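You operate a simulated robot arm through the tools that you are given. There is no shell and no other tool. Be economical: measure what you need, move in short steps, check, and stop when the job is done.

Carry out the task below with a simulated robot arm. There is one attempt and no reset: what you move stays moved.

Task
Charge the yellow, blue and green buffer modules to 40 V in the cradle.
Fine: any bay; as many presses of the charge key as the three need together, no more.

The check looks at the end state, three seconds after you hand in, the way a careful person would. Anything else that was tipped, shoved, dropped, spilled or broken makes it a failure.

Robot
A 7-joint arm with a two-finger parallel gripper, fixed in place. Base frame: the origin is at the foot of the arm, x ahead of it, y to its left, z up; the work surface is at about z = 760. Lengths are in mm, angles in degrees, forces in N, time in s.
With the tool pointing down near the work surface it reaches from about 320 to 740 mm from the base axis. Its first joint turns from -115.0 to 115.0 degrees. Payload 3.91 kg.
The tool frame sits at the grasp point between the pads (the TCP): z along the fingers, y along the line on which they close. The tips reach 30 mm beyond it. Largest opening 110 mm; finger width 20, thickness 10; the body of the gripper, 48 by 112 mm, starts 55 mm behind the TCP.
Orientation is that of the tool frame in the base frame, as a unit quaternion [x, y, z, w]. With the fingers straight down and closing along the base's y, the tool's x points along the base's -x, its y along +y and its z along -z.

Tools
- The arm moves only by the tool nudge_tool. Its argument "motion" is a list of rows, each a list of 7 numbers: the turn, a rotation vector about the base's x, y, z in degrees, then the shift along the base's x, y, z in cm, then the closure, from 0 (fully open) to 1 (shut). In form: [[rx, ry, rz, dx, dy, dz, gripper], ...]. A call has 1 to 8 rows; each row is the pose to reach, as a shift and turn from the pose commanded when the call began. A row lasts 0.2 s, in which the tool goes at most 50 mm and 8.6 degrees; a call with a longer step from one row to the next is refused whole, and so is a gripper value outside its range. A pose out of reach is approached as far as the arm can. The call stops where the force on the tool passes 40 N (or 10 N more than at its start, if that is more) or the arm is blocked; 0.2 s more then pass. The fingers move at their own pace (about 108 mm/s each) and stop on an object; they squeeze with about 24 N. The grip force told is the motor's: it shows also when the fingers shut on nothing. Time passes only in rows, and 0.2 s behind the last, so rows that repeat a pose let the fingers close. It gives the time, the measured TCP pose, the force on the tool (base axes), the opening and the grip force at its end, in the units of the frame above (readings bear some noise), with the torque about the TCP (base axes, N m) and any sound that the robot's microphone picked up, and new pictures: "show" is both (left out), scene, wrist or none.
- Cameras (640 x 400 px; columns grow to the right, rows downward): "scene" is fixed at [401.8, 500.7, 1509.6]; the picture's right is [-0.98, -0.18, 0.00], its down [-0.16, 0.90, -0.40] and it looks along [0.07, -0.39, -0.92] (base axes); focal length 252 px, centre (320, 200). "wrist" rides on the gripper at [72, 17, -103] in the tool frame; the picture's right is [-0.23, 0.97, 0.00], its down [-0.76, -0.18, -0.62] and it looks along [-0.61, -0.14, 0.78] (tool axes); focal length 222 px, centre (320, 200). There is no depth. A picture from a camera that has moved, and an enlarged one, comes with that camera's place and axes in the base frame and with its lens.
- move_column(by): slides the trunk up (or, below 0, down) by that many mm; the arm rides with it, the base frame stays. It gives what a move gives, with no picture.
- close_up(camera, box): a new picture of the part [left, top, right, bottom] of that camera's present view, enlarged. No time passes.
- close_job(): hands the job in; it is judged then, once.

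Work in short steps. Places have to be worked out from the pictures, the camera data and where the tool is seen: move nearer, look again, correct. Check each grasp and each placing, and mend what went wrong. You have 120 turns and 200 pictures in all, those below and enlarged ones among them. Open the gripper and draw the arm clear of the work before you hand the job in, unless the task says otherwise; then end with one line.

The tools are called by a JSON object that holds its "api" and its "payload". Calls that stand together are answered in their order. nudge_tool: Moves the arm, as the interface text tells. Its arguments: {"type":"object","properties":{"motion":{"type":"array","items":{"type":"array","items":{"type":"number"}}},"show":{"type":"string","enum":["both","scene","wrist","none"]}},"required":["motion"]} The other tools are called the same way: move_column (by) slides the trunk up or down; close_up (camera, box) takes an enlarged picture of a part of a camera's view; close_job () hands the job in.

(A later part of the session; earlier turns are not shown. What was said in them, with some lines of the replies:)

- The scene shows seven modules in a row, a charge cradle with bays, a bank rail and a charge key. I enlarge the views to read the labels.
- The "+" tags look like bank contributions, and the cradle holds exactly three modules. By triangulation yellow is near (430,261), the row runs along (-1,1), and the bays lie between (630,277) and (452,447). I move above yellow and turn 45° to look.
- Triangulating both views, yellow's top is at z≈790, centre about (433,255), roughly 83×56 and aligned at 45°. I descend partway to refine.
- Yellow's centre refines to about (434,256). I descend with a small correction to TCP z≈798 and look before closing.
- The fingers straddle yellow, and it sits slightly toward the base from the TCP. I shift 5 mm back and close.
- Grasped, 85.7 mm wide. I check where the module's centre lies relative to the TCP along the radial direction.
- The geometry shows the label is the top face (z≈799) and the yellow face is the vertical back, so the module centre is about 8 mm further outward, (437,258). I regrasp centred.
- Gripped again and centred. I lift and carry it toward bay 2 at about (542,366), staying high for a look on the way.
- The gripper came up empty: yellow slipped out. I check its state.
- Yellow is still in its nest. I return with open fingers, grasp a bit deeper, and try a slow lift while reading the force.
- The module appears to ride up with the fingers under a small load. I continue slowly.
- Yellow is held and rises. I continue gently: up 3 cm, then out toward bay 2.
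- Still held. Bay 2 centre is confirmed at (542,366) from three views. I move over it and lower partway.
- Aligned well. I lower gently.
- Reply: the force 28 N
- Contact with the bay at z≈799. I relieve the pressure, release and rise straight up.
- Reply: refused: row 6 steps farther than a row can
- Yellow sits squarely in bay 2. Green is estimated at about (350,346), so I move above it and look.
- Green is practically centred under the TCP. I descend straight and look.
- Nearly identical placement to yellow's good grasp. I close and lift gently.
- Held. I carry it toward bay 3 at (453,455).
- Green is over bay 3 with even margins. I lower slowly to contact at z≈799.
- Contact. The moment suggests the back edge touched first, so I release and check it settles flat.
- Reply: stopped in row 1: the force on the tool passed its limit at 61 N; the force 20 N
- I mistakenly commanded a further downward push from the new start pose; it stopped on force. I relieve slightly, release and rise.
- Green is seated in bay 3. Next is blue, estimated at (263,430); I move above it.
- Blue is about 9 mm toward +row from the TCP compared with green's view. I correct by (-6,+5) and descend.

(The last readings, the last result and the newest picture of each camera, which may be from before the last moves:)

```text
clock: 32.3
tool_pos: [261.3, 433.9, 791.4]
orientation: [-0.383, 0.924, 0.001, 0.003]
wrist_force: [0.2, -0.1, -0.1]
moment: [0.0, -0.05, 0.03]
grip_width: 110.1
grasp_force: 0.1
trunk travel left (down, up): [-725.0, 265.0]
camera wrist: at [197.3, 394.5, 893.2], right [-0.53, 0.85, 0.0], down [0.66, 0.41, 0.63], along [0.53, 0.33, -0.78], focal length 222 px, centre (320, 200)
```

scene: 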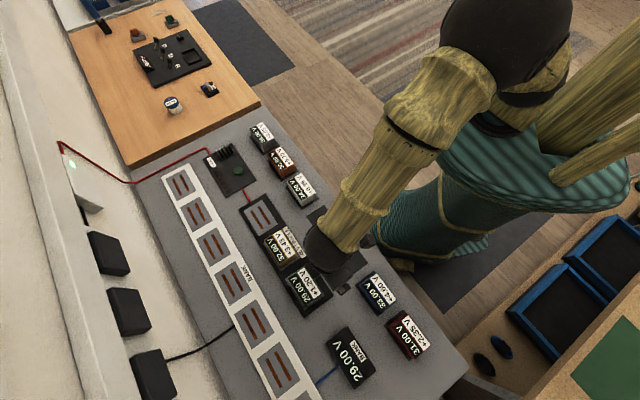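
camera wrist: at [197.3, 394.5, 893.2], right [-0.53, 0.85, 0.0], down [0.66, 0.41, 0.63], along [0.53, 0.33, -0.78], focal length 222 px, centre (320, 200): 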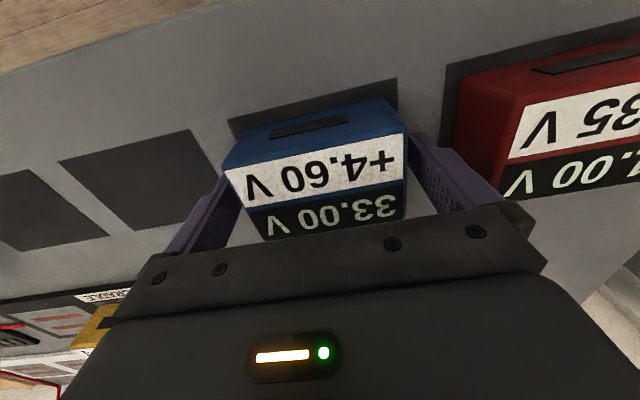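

Same picture as green's good grasp. I close and lift gently.

{"api": "nudge_tool", "payload": {"motion": [[0, 0, 0, 0, 0, 0, 1], [0, 0, 0, 0, 0, 0, 1], [0, 0, 0, 0, 0, 0, 1], [0, 0, 0, 0, 0, 0.3, 1], [0, 0, 0, 0, 0, 0.7, 1], [0, 0, 0, 0, 0, 1.1, 1], [0, 0, 0, 0, 0, 1.6, 1], [0, 0, 0, 0, 0, 2.2, 1]], "show": "wrist"}}

```text
clock: 34.1
tool_pos: [260.0, 434.0, 815.5]
orientation: [-0.383, 0.924, 0.001, 0.003]
wrist_force: [0.9, 0.4, -2.3]
moment: [0.01, 0.0, -0.01]
grip_width: 85.8
grasp_force: 23.9
trunk travel left (down, up): [-725.0, 265.0]
camera wrist: at [197.3, 394.4, 917.4], right [-0.53, 0.85, 0.0], down [0.66, 0.41, 0.63], along [0.53, 0.33, -0.78], focal length 222 px, centre (320, 200)
```

wrist: 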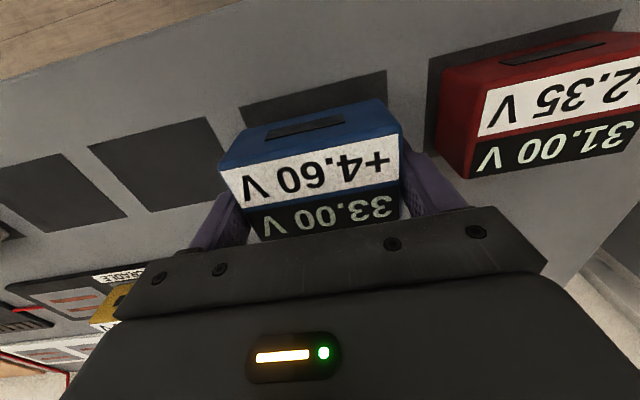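

Blue is held. I lift to z≈900 and carry it toward bay 1 at (631,277) in moderate steps.

{"api": "nudge_tool", "payload": {"motion": [[0, 0, 0, 0, 0, 0.8, 1], [0, 0, 0, 0, 0, 2, 1], [0, 0, 0, 0, 0, 3.5, 1], [0, 0, 0, 0, 0, 5.2, 1], [0, 0, 0, 0.8, -0.3, 6.8, 1], [0, 0, 0, 2.2, -0.9, 8, 1], [0, 0, 0, 4, -1.7, 8.5, 1], [0, 0, 0, 6, -2.5, 8.5, 1]], "show": "none"}}

{"api": "nudge_tool", "payload": {"motion": [[0, 0, 0, 2, -0.8, 0, 1], [0, 0, 0, 4.2, -1.8, 0, 1], [0, 0, 0, 6.4, -2.7, 0, 1], [0, 0, 0, 8.6, -3.6, 0, 1], [0, 0, 0, 10.8, -4.6, 0, 1], [0, 0, 0, 13, -5.5, 0, 1], [0, 0, 0, 15, -6.3, 0, 1], [0, 0, 0, 16.5, -7, 0, 1]]}}

```text
clock: 35.9
tool_pos: [320.6, 408.8, 899.9]
orientation: [-0.384, 0.923, 0.002, 0.003]
wrist_force: [0.4, 0.0, -1.1]
moment: [0.01, -0.03, -0.02]
grip_width: 85.8
grasp_force: 24.9
trunk travel left (down, up): [-725.0, 265.0]
```

```text
clock: 37.7
tool_pos: [485.7, 338.8, 899.9]
orientation: [-0.383, 0.924, 0.002, 0.002]
wrist_force: [-0.3, 0.2, -1.6]
moment: [-0.01, 0.03, 0.01]
grip_width: 85.8
grasp_force: 24.0
trunk travel left (down, up): [-725.0, 265.0]
camera wrist: at [422.5, 299.9, 1001.1], right [-0.53, 0.85, 0.0], down [0.66, 0.41, 0.63], along [0.53, 0.33, -0.78], focal length 222 px, centre (320, 200)
```

scene: 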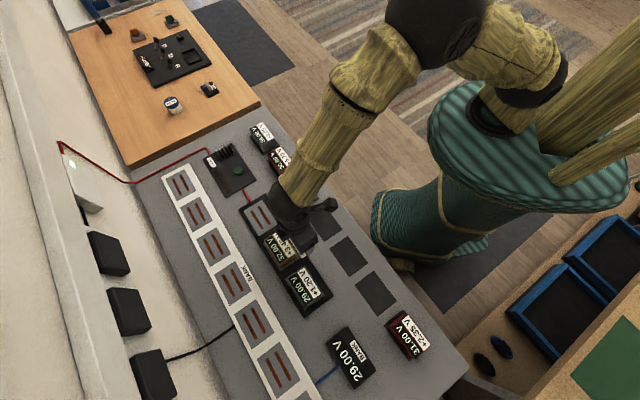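
wrist: 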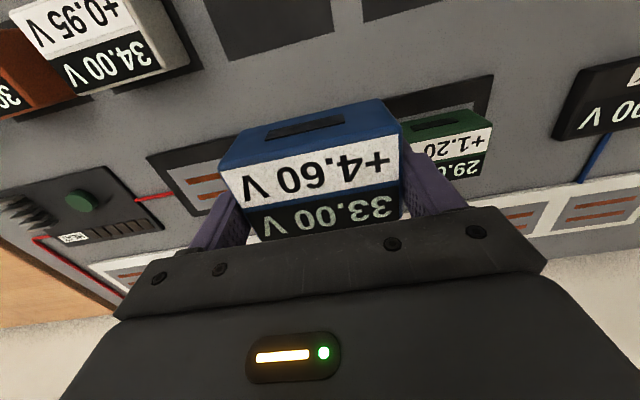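

{"api": "nudge_tool", "payload": {"motion": [[0, 0, 0, 1.8, -0.8, 0, 1], [0, 0, 0, 4, -1.7, 0, 1], [0, 0, 0, 6.2, -2.6, 0, 1], [0, 0, 0, 8.4, -3.6, 0, 1], [0, 0, 0, 10.6, -4.5, 0, 1], [0, 0, 0, 12.6, -5.4, 0, 1], [0, 0, 0, 14, -6, 0, 1], [0, 0, 0, 14.5, -6.2, 0, 1]], "show": "none"}}

{"api": "nudge_tool", "payload": {"motion": [[0, 0, 0, 0, 0, -1, 1], [0, 0, 0, 0, 0, -2.5, 1], [0, 0, 0, 0, 0, -4, 1], [0, 0, 0, 0, 0, -5.5, 1], [0, 0, 0, 0, 0, -7, 1], [0, 0, 0, 0, 0, -8, 1], [0, 0, 0, 0, 0, -8.3, 1]]}}

```text
clock: 39.5
tool_pos: [630.5, 275.0, 899.1]
orientation: [-0.384, 0.923, 0.002, 0.002]
wrist_force: [-0.1, 0.8, -1.5]
moment: [0.02, -0.01, 0.0]
grip_width: 85.6
grasp_force: 23.9
trunk travel left (down, up): [-725.0, 265.0]
```

```text
clock: 41.1
tool_pos: [630.2, 275.3, 815.6]
orientation: [-0.383, 0.924, 0.002, 0.002]
wrist_force: [0.1, 0.2, -1.9]
moment: [0.04, -0.02, -0.03]
grip_width: 85.7
grasp_force: 24.3
trunk travel left (down, up): [-725.0, 265.0]
camera wrist: at [567.3, 237.0, 917.9], right [-0.53, 0.85, 0.0], down [0.66, 0.41, 0.63], along [0.53, 0.33, -0.78], focal length 222 px, centre (320, 200)
```

scene: 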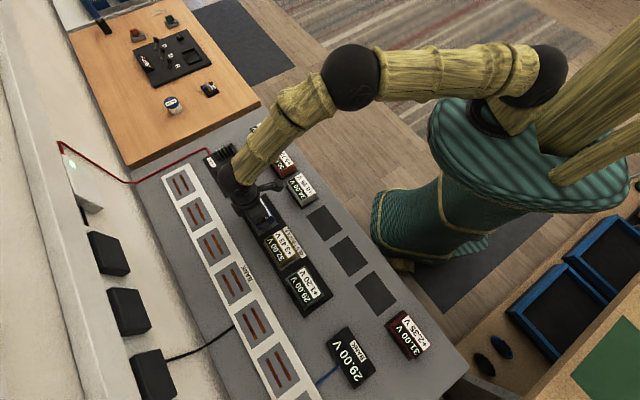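
wrist: 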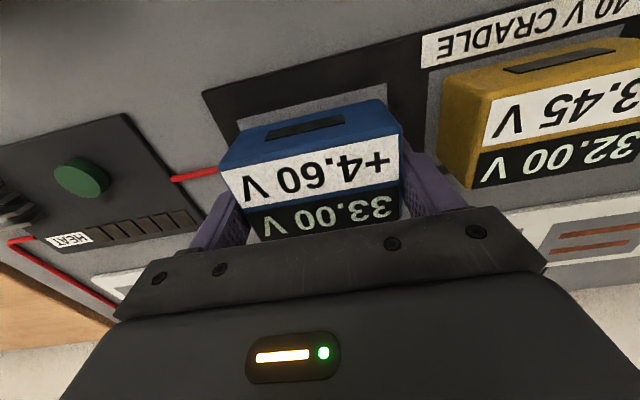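

Blue is aligned over bay 1. I lower to contact gently.

{"api": "nudge_tool", "payload": {"motion": [[0, 0, 0, 0, 0.05, -0.4, 1], [0, 0, 0, 0, 0.1, -0.8, 1], [0, 0, 0, 0, 0.1, -1.1, 1], [0, 0, 0, 0, 0.1, -1.4, 1], [0, 0, 0, 0, 0.1, -1.6, 1], [0, 0, 0, 0, 0.1, -1.75, 1]], "show": "wrist"}}

```text
clock: 42.5
tool_pos: [630.6, 277.8, 798.9]
orientation: [-0.383, 0.924, 0.001, 0.003]
wrist_force: [0.0, 0.1, -0.7]
moment: [-0.02, -0.07, 0.01]
grip_width: 85.9
grasp_force: 23.7
trunk travel left (down, up): [-725.0, 265.0]
camera wrist: at [567.2, 238.2, 901.3], right [-0.53, 0.85, 0.0], down [0.66, 0.41, 0.63], along [0.53, 0.33, -0.78], focal length 222 px, centre (320, 200)
```

wrist: 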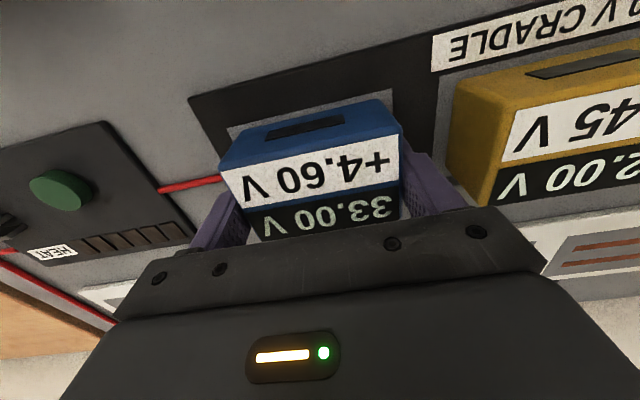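

Touching lightly or about to touch. I go down 2 mm more, then release and rise.

{"api": "nudge_tool", "payload": {"motion": [[0, 0, 0, 0, 0, -0.15, 1], [0, 0, 0, 0, 0, -0.25, 1], [0, 0, 0, 0, 0, -0.25, 1]], "show": "none"}}

{"api": "nudge_tool", "payload": {"motion": [[0, 0, 0, 0, 0, 0.1, 1], [0, 0, 0, 0, 0, 0.1, 0], [0, 0, 0, 0, 0, 0.1, 0], [0, 0, 0, 0, 0, 3, 0], [0, 0, 0, 0, 0, 7, 0], [0, 0, 0, -1, -1, 11, 0], [0, 0, 0, -3, -3, 15, 0]]}}

{"api": "close_up", "payload": {"camera": "wrist", "box": [90, 60, 470, 250]}}

```text
clock: 43.3
tool_pos: [629.4, 277.5, 799.8]
orientation: [-0.383, 0.924, 0.002, 0.005]
wrist_force: [0.5, 0.2, 19.8]
moment: [-0.25, 0.49, -0.01]
grip_width: 85.7
grasp_force: 23.9
trunk travel left (down, up): [-725.0, 265.0]
```

```text
clock: 44.9
tool_pos: [599.0, 246.8, 946.4]
orientation: [-0.383, 0.924, 0.003, 0.002]
wrist_force: [0.3, 0.2, 0.3]
moment: [0.01, -0.07, 0.0]
grip_width: 109.6
grasp_force: 0.1
trunk travel left (down, up): [-725.0, 265.0]
camera wrist: at [535.1, 207.1, 1047.8], right [-0.53, 0.85, 0.0], down [0.66, 0.41, 0.63], along [0.53, 0.33, -0.78], focal length 222 px, centre (320, 200)
```

scene: 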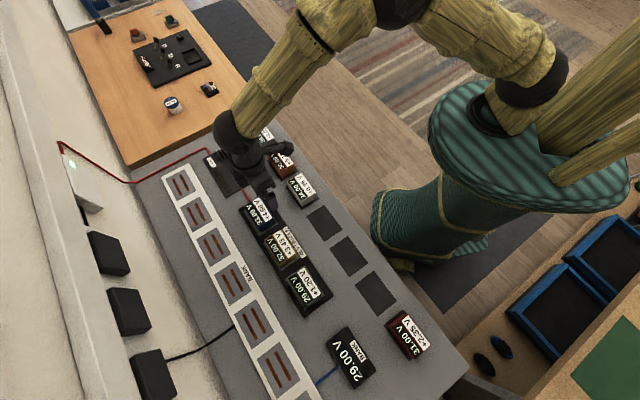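
wrist: 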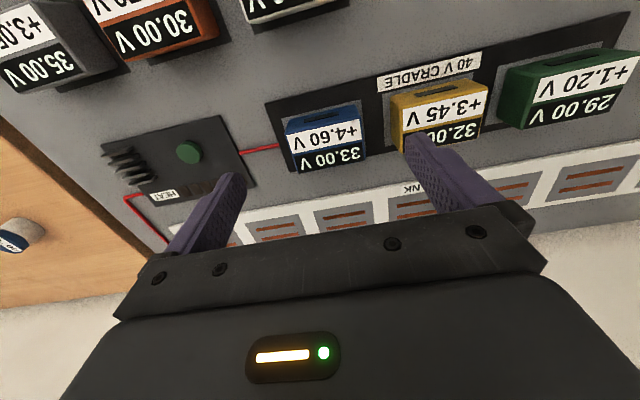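

```text
1.68 times, centred on (280, 155) of wrist
camera zoom: at [535.1, 207.1, 1047.8], right [-0.53, 0.85, 0.0], down [0.66, 0.41, 0.63], along [0.53, 0.33, -0.78], focal length 374 px, centre (387, 276)
```

zoom: 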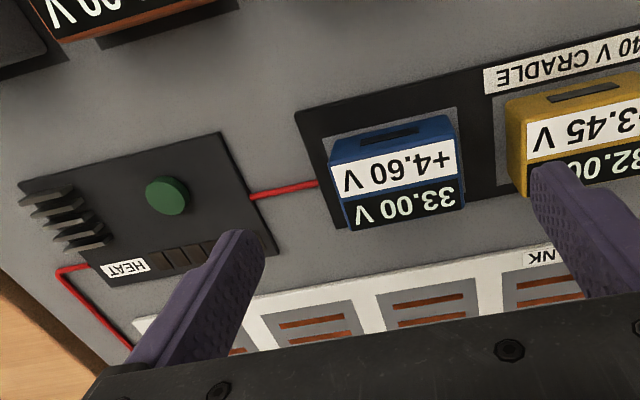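

All three are seated. The key triangulates to about (737,134), near the reach limit. I close the fingers and move above it for a look.

{"api": "nudge_tool", "payload": {"motion": [[0, 0, 0, 2.5, -2, 0, 1], [0, 0, 0, 5.5, -4.5, 0, 1], [0, 0, 0, 8.5, -7, -1, 1], [0, 0, 0, 11.5, -9.5, -3, 1], [0, 0, 0, 13.8, -11.3, -5, 1], [0, 0, 0, 13.8, -11.3, -7, 1], [0, 0, 0, 13.8, -11.3, -7, 1]]}}

```text
clock: 46.5
tool_pos: [738.4, 133.7, 875.8]
orientation: [-0.383, 0.924, 0.002, 0.003]
wrist_force: [-0.2, 0.8, 0.4]
moment: [0.0, 0.0, -0.01]
grip_width: 0.2
grasp_force: 23.9
trunk travel left (down, up): [-725.0, 265.0]
camera wrist: at [676.3, 93.9, 978.0], right [-0.53, 0.85, 0.0], down [0.66, 0.41, 0.63], along [0.53, 0.33, -0.78], focal length 222 px, centre (320, 200)
```

scene: 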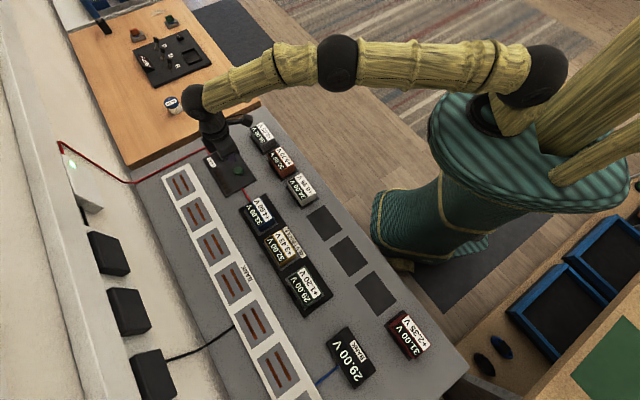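
wrist: 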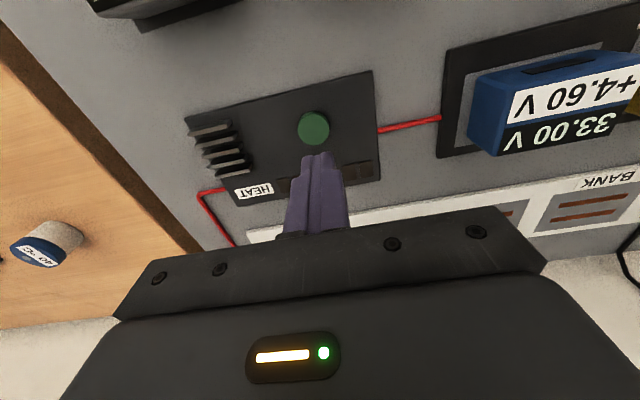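

The key is about 7 mm off to the side of the fingertip line. I correct by (+3,-6) and descend to just above it.

{"api": "nudge_tool", "payload": {"motion": [[0, 0, 0, 0.3, -0.6, -1.5, 1], [0, 0, 0, 0.3, -0.6, -3.5, 1], [0, 0, 0, 0.3, -0.6, -4.8, 1], [0, 0, 0, 0.3, -0.6, -4.8, 1]]}}

{"api": "close_up", "payload": {"camera": "wrist", "box": [200, 60, 440, 240]}}

```text
clock: 47.5
tool_pos: [741.7, 128.2, 827.3]
orientation: [-0.383, 0.924, 0.003, 0.003]
wrist_force: [-0.8, -0.3, -0.1]
moment: [0.01, 0.0, 0.01]
grip_width: 0.1
grasp_force: 23.8
trunk travel left (down, up): [-725.0, 265.0]
camera wrist: at [678.4, 88.3, 929.5], right [-0.53, 0.85, 0.0], down [0.66, 0.41, 0.63], along [0.53, 0.33, -0.78], focal length 222 px, centre (320, 200)
```

scene: 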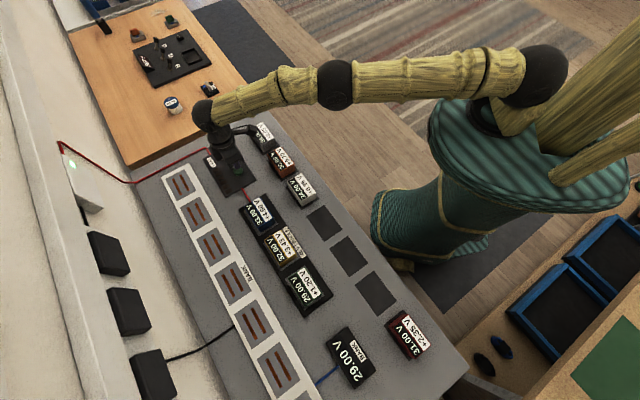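
wrist: 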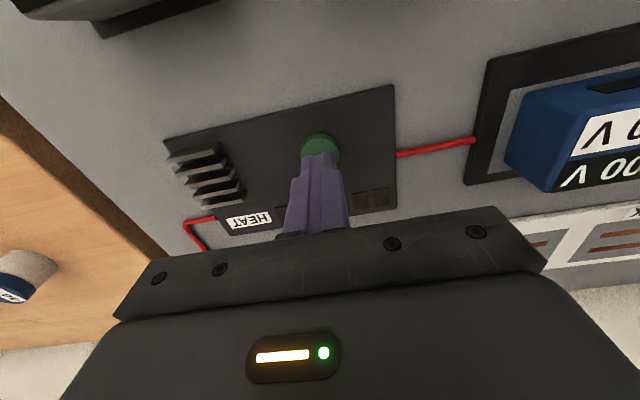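

```text
2.22 times, centred on (320, 150) of wrist
camera zoom: at [678.4, 88.3, 929.5], right [-0.53, 0.85, 0.0], down [0.66, 0.41, 0.63], along [0.53, 0.33, -0.78], focal length 494 px, centre (320, 311)
```

zoom: 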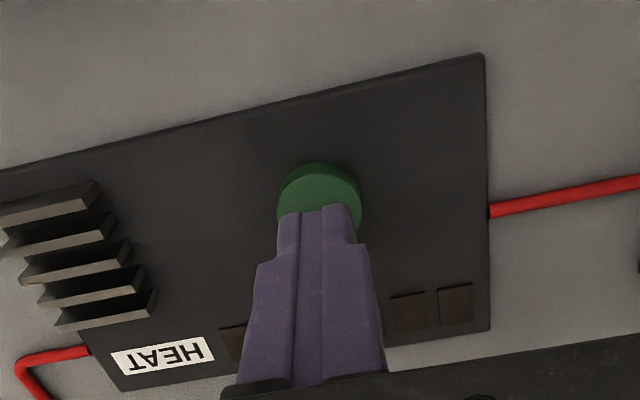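

The tip is right over the key. I press down in small steps.

{"api": "nudge_tool", "payload": {"motion": [[0, 0, 0, 0, 0, -0.5, 1], [0, 0, 0, 0, 0, -0.9, 1], [0, 0, 0, 0, 0, -1.2, 1], [0, 0, 0, 0, 0, -1.5, 1], [0, 0, 0, 0, 0, -1.8, 1]]}}

```text
clock: 48.7
tool_pos: [740.8, 128.9, 809.7]
orientation: [-0.383, 0.924, 0.002, 0.003]
wrist_force: [0.9, 0.9, -0.1]
moment: [0.0, 0.01, 0.01]
grip_width: 0.1
grasp_force: 24.2
trunk travel left (down, up): [-725.0, 265.0]
camera wrist: at [678.4, 89.3, 912.5], right [-0.53, 0.85, 0.0], down [0.66, 0.41, 0.63], along [0.53, 0.33, -0.78], focal length 222 px, centre (320, 200)
```

scene: 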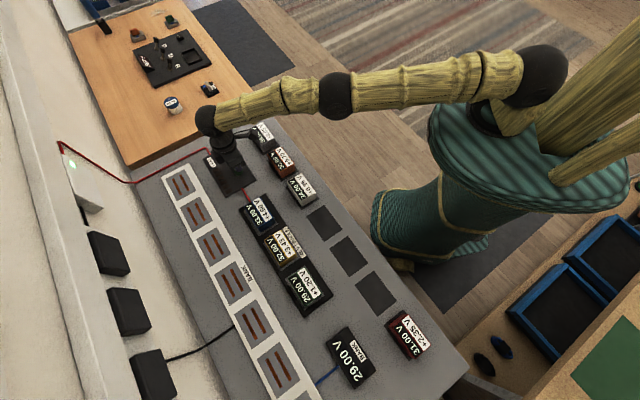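
wrist: 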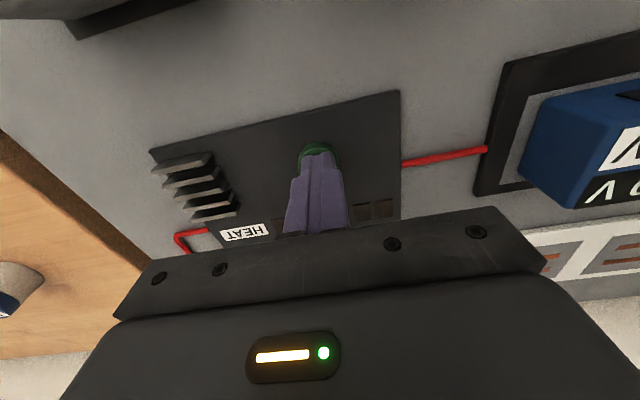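

No contact yet with the tip at about z 780. I continue down.

{"api": "nudge_tool", "payload": {"motion": [[0, 0, 0, 0, 0, -0.2, 1], [0, 0, 0, 0, 0, -0.4, 1], [0, 0, 0, 0, 0, -0.6, 1], [0, 0, 0, 0, 0, -0.8, 1], [0, 0, 0, 0, 0, -1.0, 1]]}}

```text
clock: 49.9
tool_pos: [741.0, 128.2, 801.7]
orientation: [-0.383, 0.924, 0.001, 0.006]
wrist_force: [2.9, 3.3, 9.8]
moment: [0.01, 0.0, -0.01]
grip_width: 0.0
grasp_force: 23.4
trunk travel left (down, up): [-725.0, 265.0]
heard: click
camera wrist: at [677.5, 88.8, 904.2], right [-0.53, 0.85, 0.0], down [0.66, 0.41, 0.63], along [0.54, 0.33, -0.78], focal length 222 px, centre (320, 200)
```

scene: 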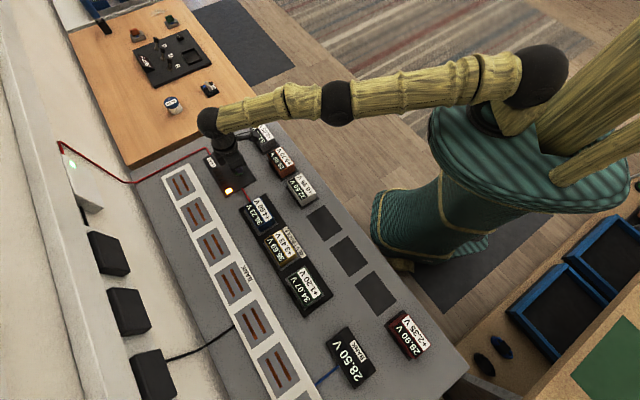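
wrist: 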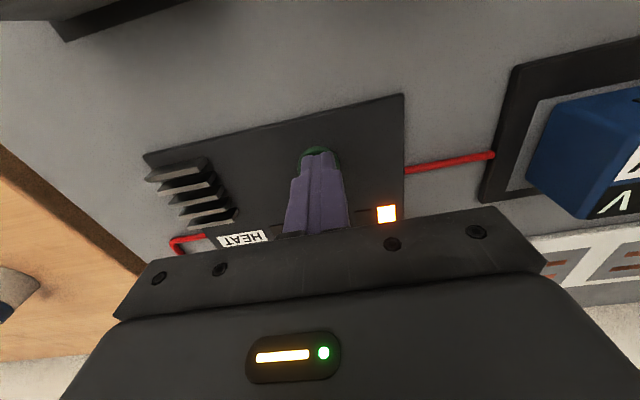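

A click; one heat lamp lit and the readings changed. I lift off the key and read the displays.

{"api": "nudge_tool", "payload": {"motion": [[0, 0, 0, 0, 0, 1, 1], [0, 0, 0, 0, 0, 2.5, 1], [0, 0, 0, 0, 0, 2.5, 1]], "show": "none"}}

{"api": "close_up", "payload": {"camera": "scene", "box": [230, 180, 340, 320]}}

{"api": "close_up", "payload": {"camera": "scene", "box": [240, 110, 330, 210]}}

{"api": "close_up", "payload": {"camera": "scene", "box": [320, 290, 440, 400]}}

```text
clock: 50.7
tool_pos: [741.5, 128.4, 824.8]
orientation: [-0.382, 0.924, 0.002, 0.003]
wrist_force: [0.3, 0.8, -0.3]
moment: [-0.03, -0.01, -0.01]
grip_width: 0.0
grasp_force: 23.9
trunk travel left (down, up): [-725.0, 265.0]
```

```text
2.86 times, centred on (285, 250) of scene
camera zoom: at [401.8, 500.7, 1509.6], right [-0.98, -0.18, 0.0], down [-0.16, 0.9, -0.4], along [0.07, -0.39, -0.92], focal length 720 px, centre (420, 57)
```

zoom: 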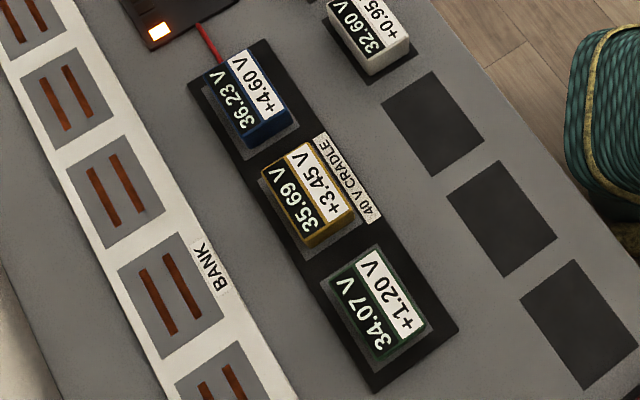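

```text
4.00 times, centred on (285, 160) of scene
camera zoom: at [401.8, 500.7, 1509.6], right [-0.98, -0.18, 0.0], down [-0.16, 0.9, -0.4], along [0.07, -0.39, -0.92], focal length 1008 px, centre (460, 360)
```

zoom: 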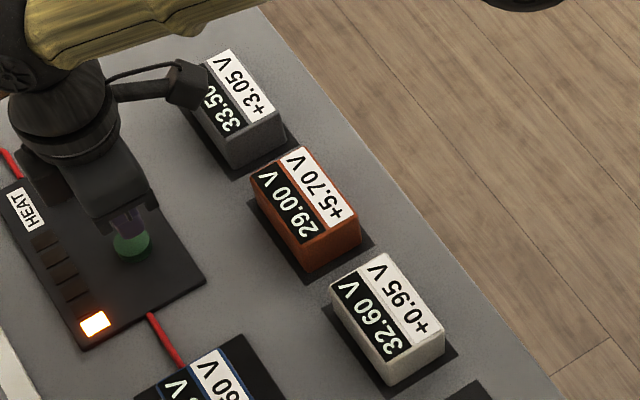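

```text
3.64 times, centred on (380, 345) of scene
camera zoom: at [401.8, 500.7, 1509.6], right [-0.98, -0.18, 0.0], down [-0.16, 0.9, -0.4], along [0.07, -0.39, -0.92], focal length 917 px, centre (102, -327)
```

zoom: 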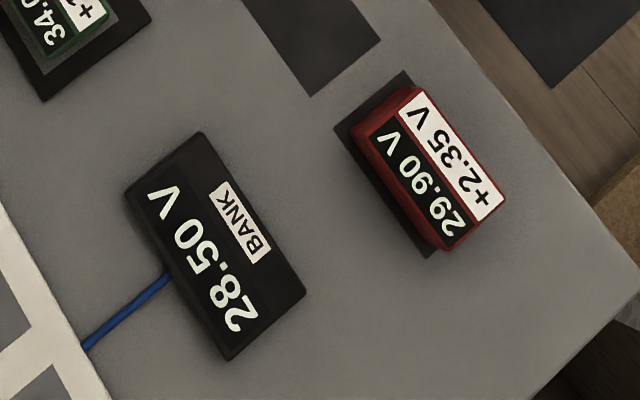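

One press charged each by 46% of its gap (yellow 35.69, blue 36.23, green 34.07), while uncradled modules dropped 10% toward 20 V. Before pressing again I wait a little to see whether the heat lamp or the readings drift.

{"api": "nudge_tool", "payload": {"motion": [[0, 0, 0, 0, 0, 0, 1], [0, 0, 0, 0, 0, 0, 1], [0, 0, 0, 0, 0, 0, 1], [0, 0, 0, 0, 0, 0, 1], [0, 0, 0, 0, 0, 0, 1], [0, 0, 0, 0, 0, 0, 1], [0, 0, 0, 0, 0, 0, 1], [0, 0, 0, 0, 0, 0, 1]], "show": "none"}}

{"api": "close_up", "payload": {"camera": "scene", "box": [200, 140, 340, 320]}}

{"api": "close_up", "payload": {"camera": "wrist", "box": [140, 80, 420, 260]}}

```text
clock: 52.5
tool_pos: [741.8, 126.7, 826.5]
orientation: [-0.383, 0.924, 0.002, 0.003]
wrist_force: [-0.2, 0.4, 0.1]
moment: [0.01, 0.0, 0.01]
grip_width: 0.2
grasp_force: 23.8
trunk travel left (down, up): [-725.0, 265.0]
```

```text
2.22 times, centred on (270, 230) of scene
camera zoom: at [401.8, 500.7, 1509.6], right [-0.98, -0.18, 0.0], down [-0.16, 0.9, -0.4], along [0.07, -0.39, -0.92], focal length 560 px, centre (431, 133)
```

zoom: 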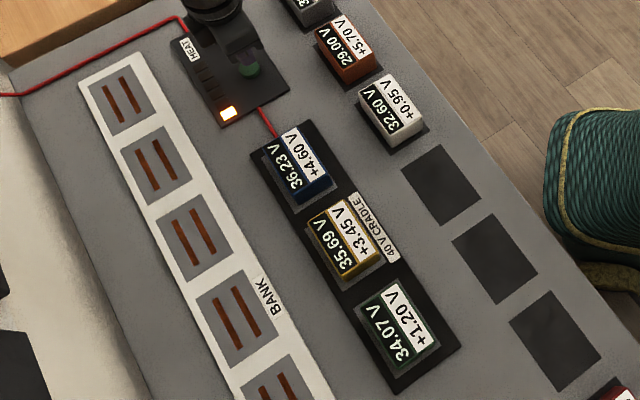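

```text
2.22 times, centred on (280, 170) of wrist
camera zoom: at [678.8, 88.6, 927.5], right [-0.53, 0.85, 0.0], down [0.66, 0.41, 0.63], along [0.53, 0.33, -0.78], focal length 494 px, centre (409, 267)
```

zoom: 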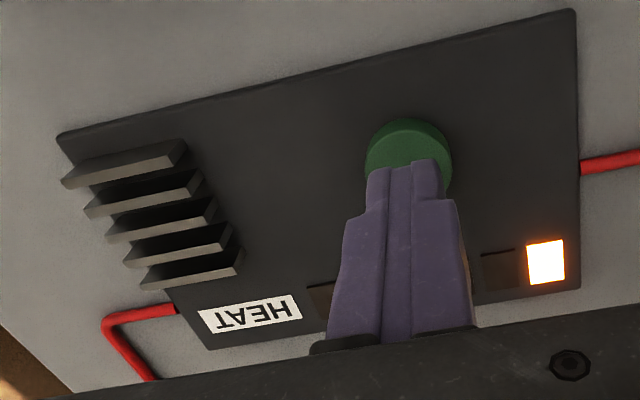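

Nothing drifts with time; change comes only per press. I press a second time and lift off.

{"api": "nudge_tool", "payload": {"motion": [[0, 0, 0, 0, 0, -1.2, 1], [0, 0, 0, 0, 0, -1.9, 1], [0, 0, 0, 0, 0, -2.2, 1], [0, 0, 0, 0, 0, -2.5, 1], [0, 0, 0, 0, 0, -2.5, 1], [0, 0, 0, 0, 0, -1.2, 1], [0, 0, 0, 0, 0, 0, 1]], "show": "none"}}

{"api": "close_up", "payload": {"camera": "scene", "box": [200, 170, 340, 320]}}

```text
clock: 54.1
tool_pos: [740.6, 127.5, 825.0]
orientation: [-0.382, 0.924, 0.001, 0.002]
wrist_force: [-0.2, 0.5, 0.0]
moment: [0.01, -0.03, -0.01]
grip_width: 0.0
grasp_force: 23.8
trunk travel left (down, up): [-725.0, 265.0]
heard: click
```

```text
2.67 times, centred on (270, 245) of scene
camera zoom: at [401.8, 500.7, 1509.6], right [-0.98, -0.18, 0.0], down [-0.16, 0.9, -0.4], along [0.07, -0.39, -0.92], focal length 672 px, centre (453, 80)
```

zoom: 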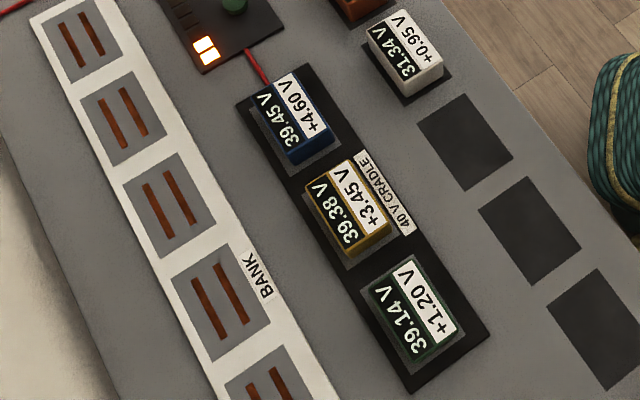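

Charging is linear (46.1% of the initial gap per press), so one more press should top all three up to 40 V. I press a third time.

{"api": "nudge_tool", "payload": {"motion": [[0, 0, 0, 0, 0, -1.2, 1], [0, 0, 0, 0, 0, -1.9, 1], [0, 0, 0, 0, 0, -2.2, 1], [0, 0, 0, 0, 0, -2.5, 1], [0, 0, 0, 0, 0, -2.5, 1], [0, 0, 0, 0, 0, -1.2, 1], [0, 0, 0, 0, 0, 0, 1]], "show": "none"}}

{"api": "close_up", "payload": {"camera": "scene", "box": [200, 170, 340, 320]}}

```text
clock: 55.7
tool_pos: [741.8, 128.5, 825.3]
orientation: [-0.382, 0.924, 0.001, 0.003]
wrist_force: [0.3, 0.0, 0.6]
moment: [0.02, 0.0, 0.02]
grip_width: 0.0
grasp_force: 24.2
trunk travel left (down, up): [-725.0, 265.0]
heard: click
```

```text
2.67 times, centred on (270, 245) of scene
camera zoom: at [401.8, 500.7, 1509.6], right [-0.98, -0.18, 0.0], down [-0.16, 0.9, -0.4], along [0.07, -0.39, -0.92], focal length 672 px, centre (453, 80)
```

zoom: 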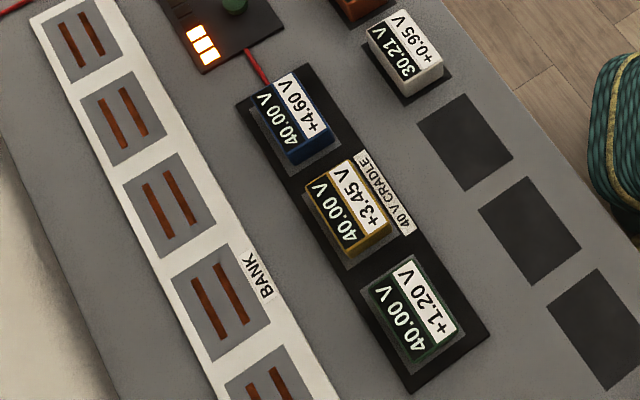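

All three read 40.00 V after three presses. I rise straight up, draw back and open the gripper.

{"api": "nudge_tool", "payload": {"motion": [[0, 0, 0, 0, 0, 4, 1], [0, 0, 0, 0, 0, 8, 1], [0, 0, 0, -1, 0, 12, 1], [0, 0, 0, -4, 0, 15, 1], [0, 0, 0, -8, 1, 17, 0], [0, 0, 0, -12, 2, 18, 0], [0, 0, 0, -15, 3, 18, 0], [0, 0, 0, -15, 3, 18, 0]]}}

```text
clock: 57.5
tool_pos: [589.6, 159.1, 1003.5]
orientation: [-0.382, 0.924, 0.002, 0.002]
wrist_force: [0.8, 0.2, 0.3]
moment: [0.01, 0.01, 0.01]
grip_width: 110.1
grasp_force: 0.0
trunk travel left (down, up): [-725.0, 265.0]
camera wrist: at [527.5, 119.4, 1105.7], right [-0.53, 0.85, 0.0], down [0.66, 0.41, 0.63], along [0.53, 0.33, -0.78], focal length 222 px, centre (320, 200)
```

scene: 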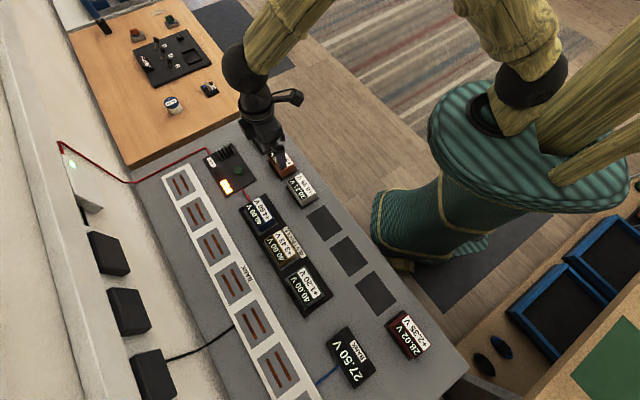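
wrist: 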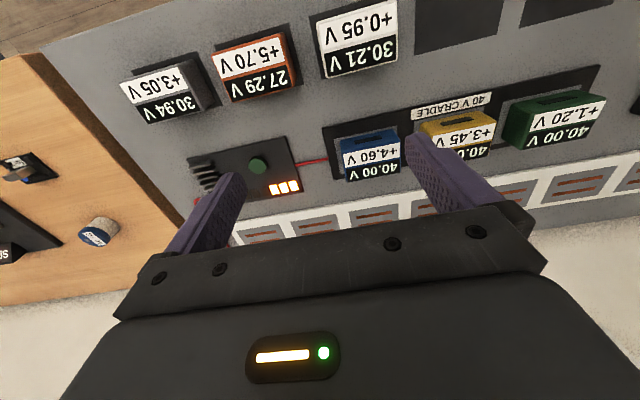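

Everything is in order: the three modules stand in the cradle at 40.00 V, the other modules are unmoved and the arm is clear. I hand in.

{"api": "close_job", "payload": {}}

```text
The job is handed in.
```

The yellow, blue and green modules are in the cradle and each reads 40.00 V, after three presses of the charge key; the job is handed in.
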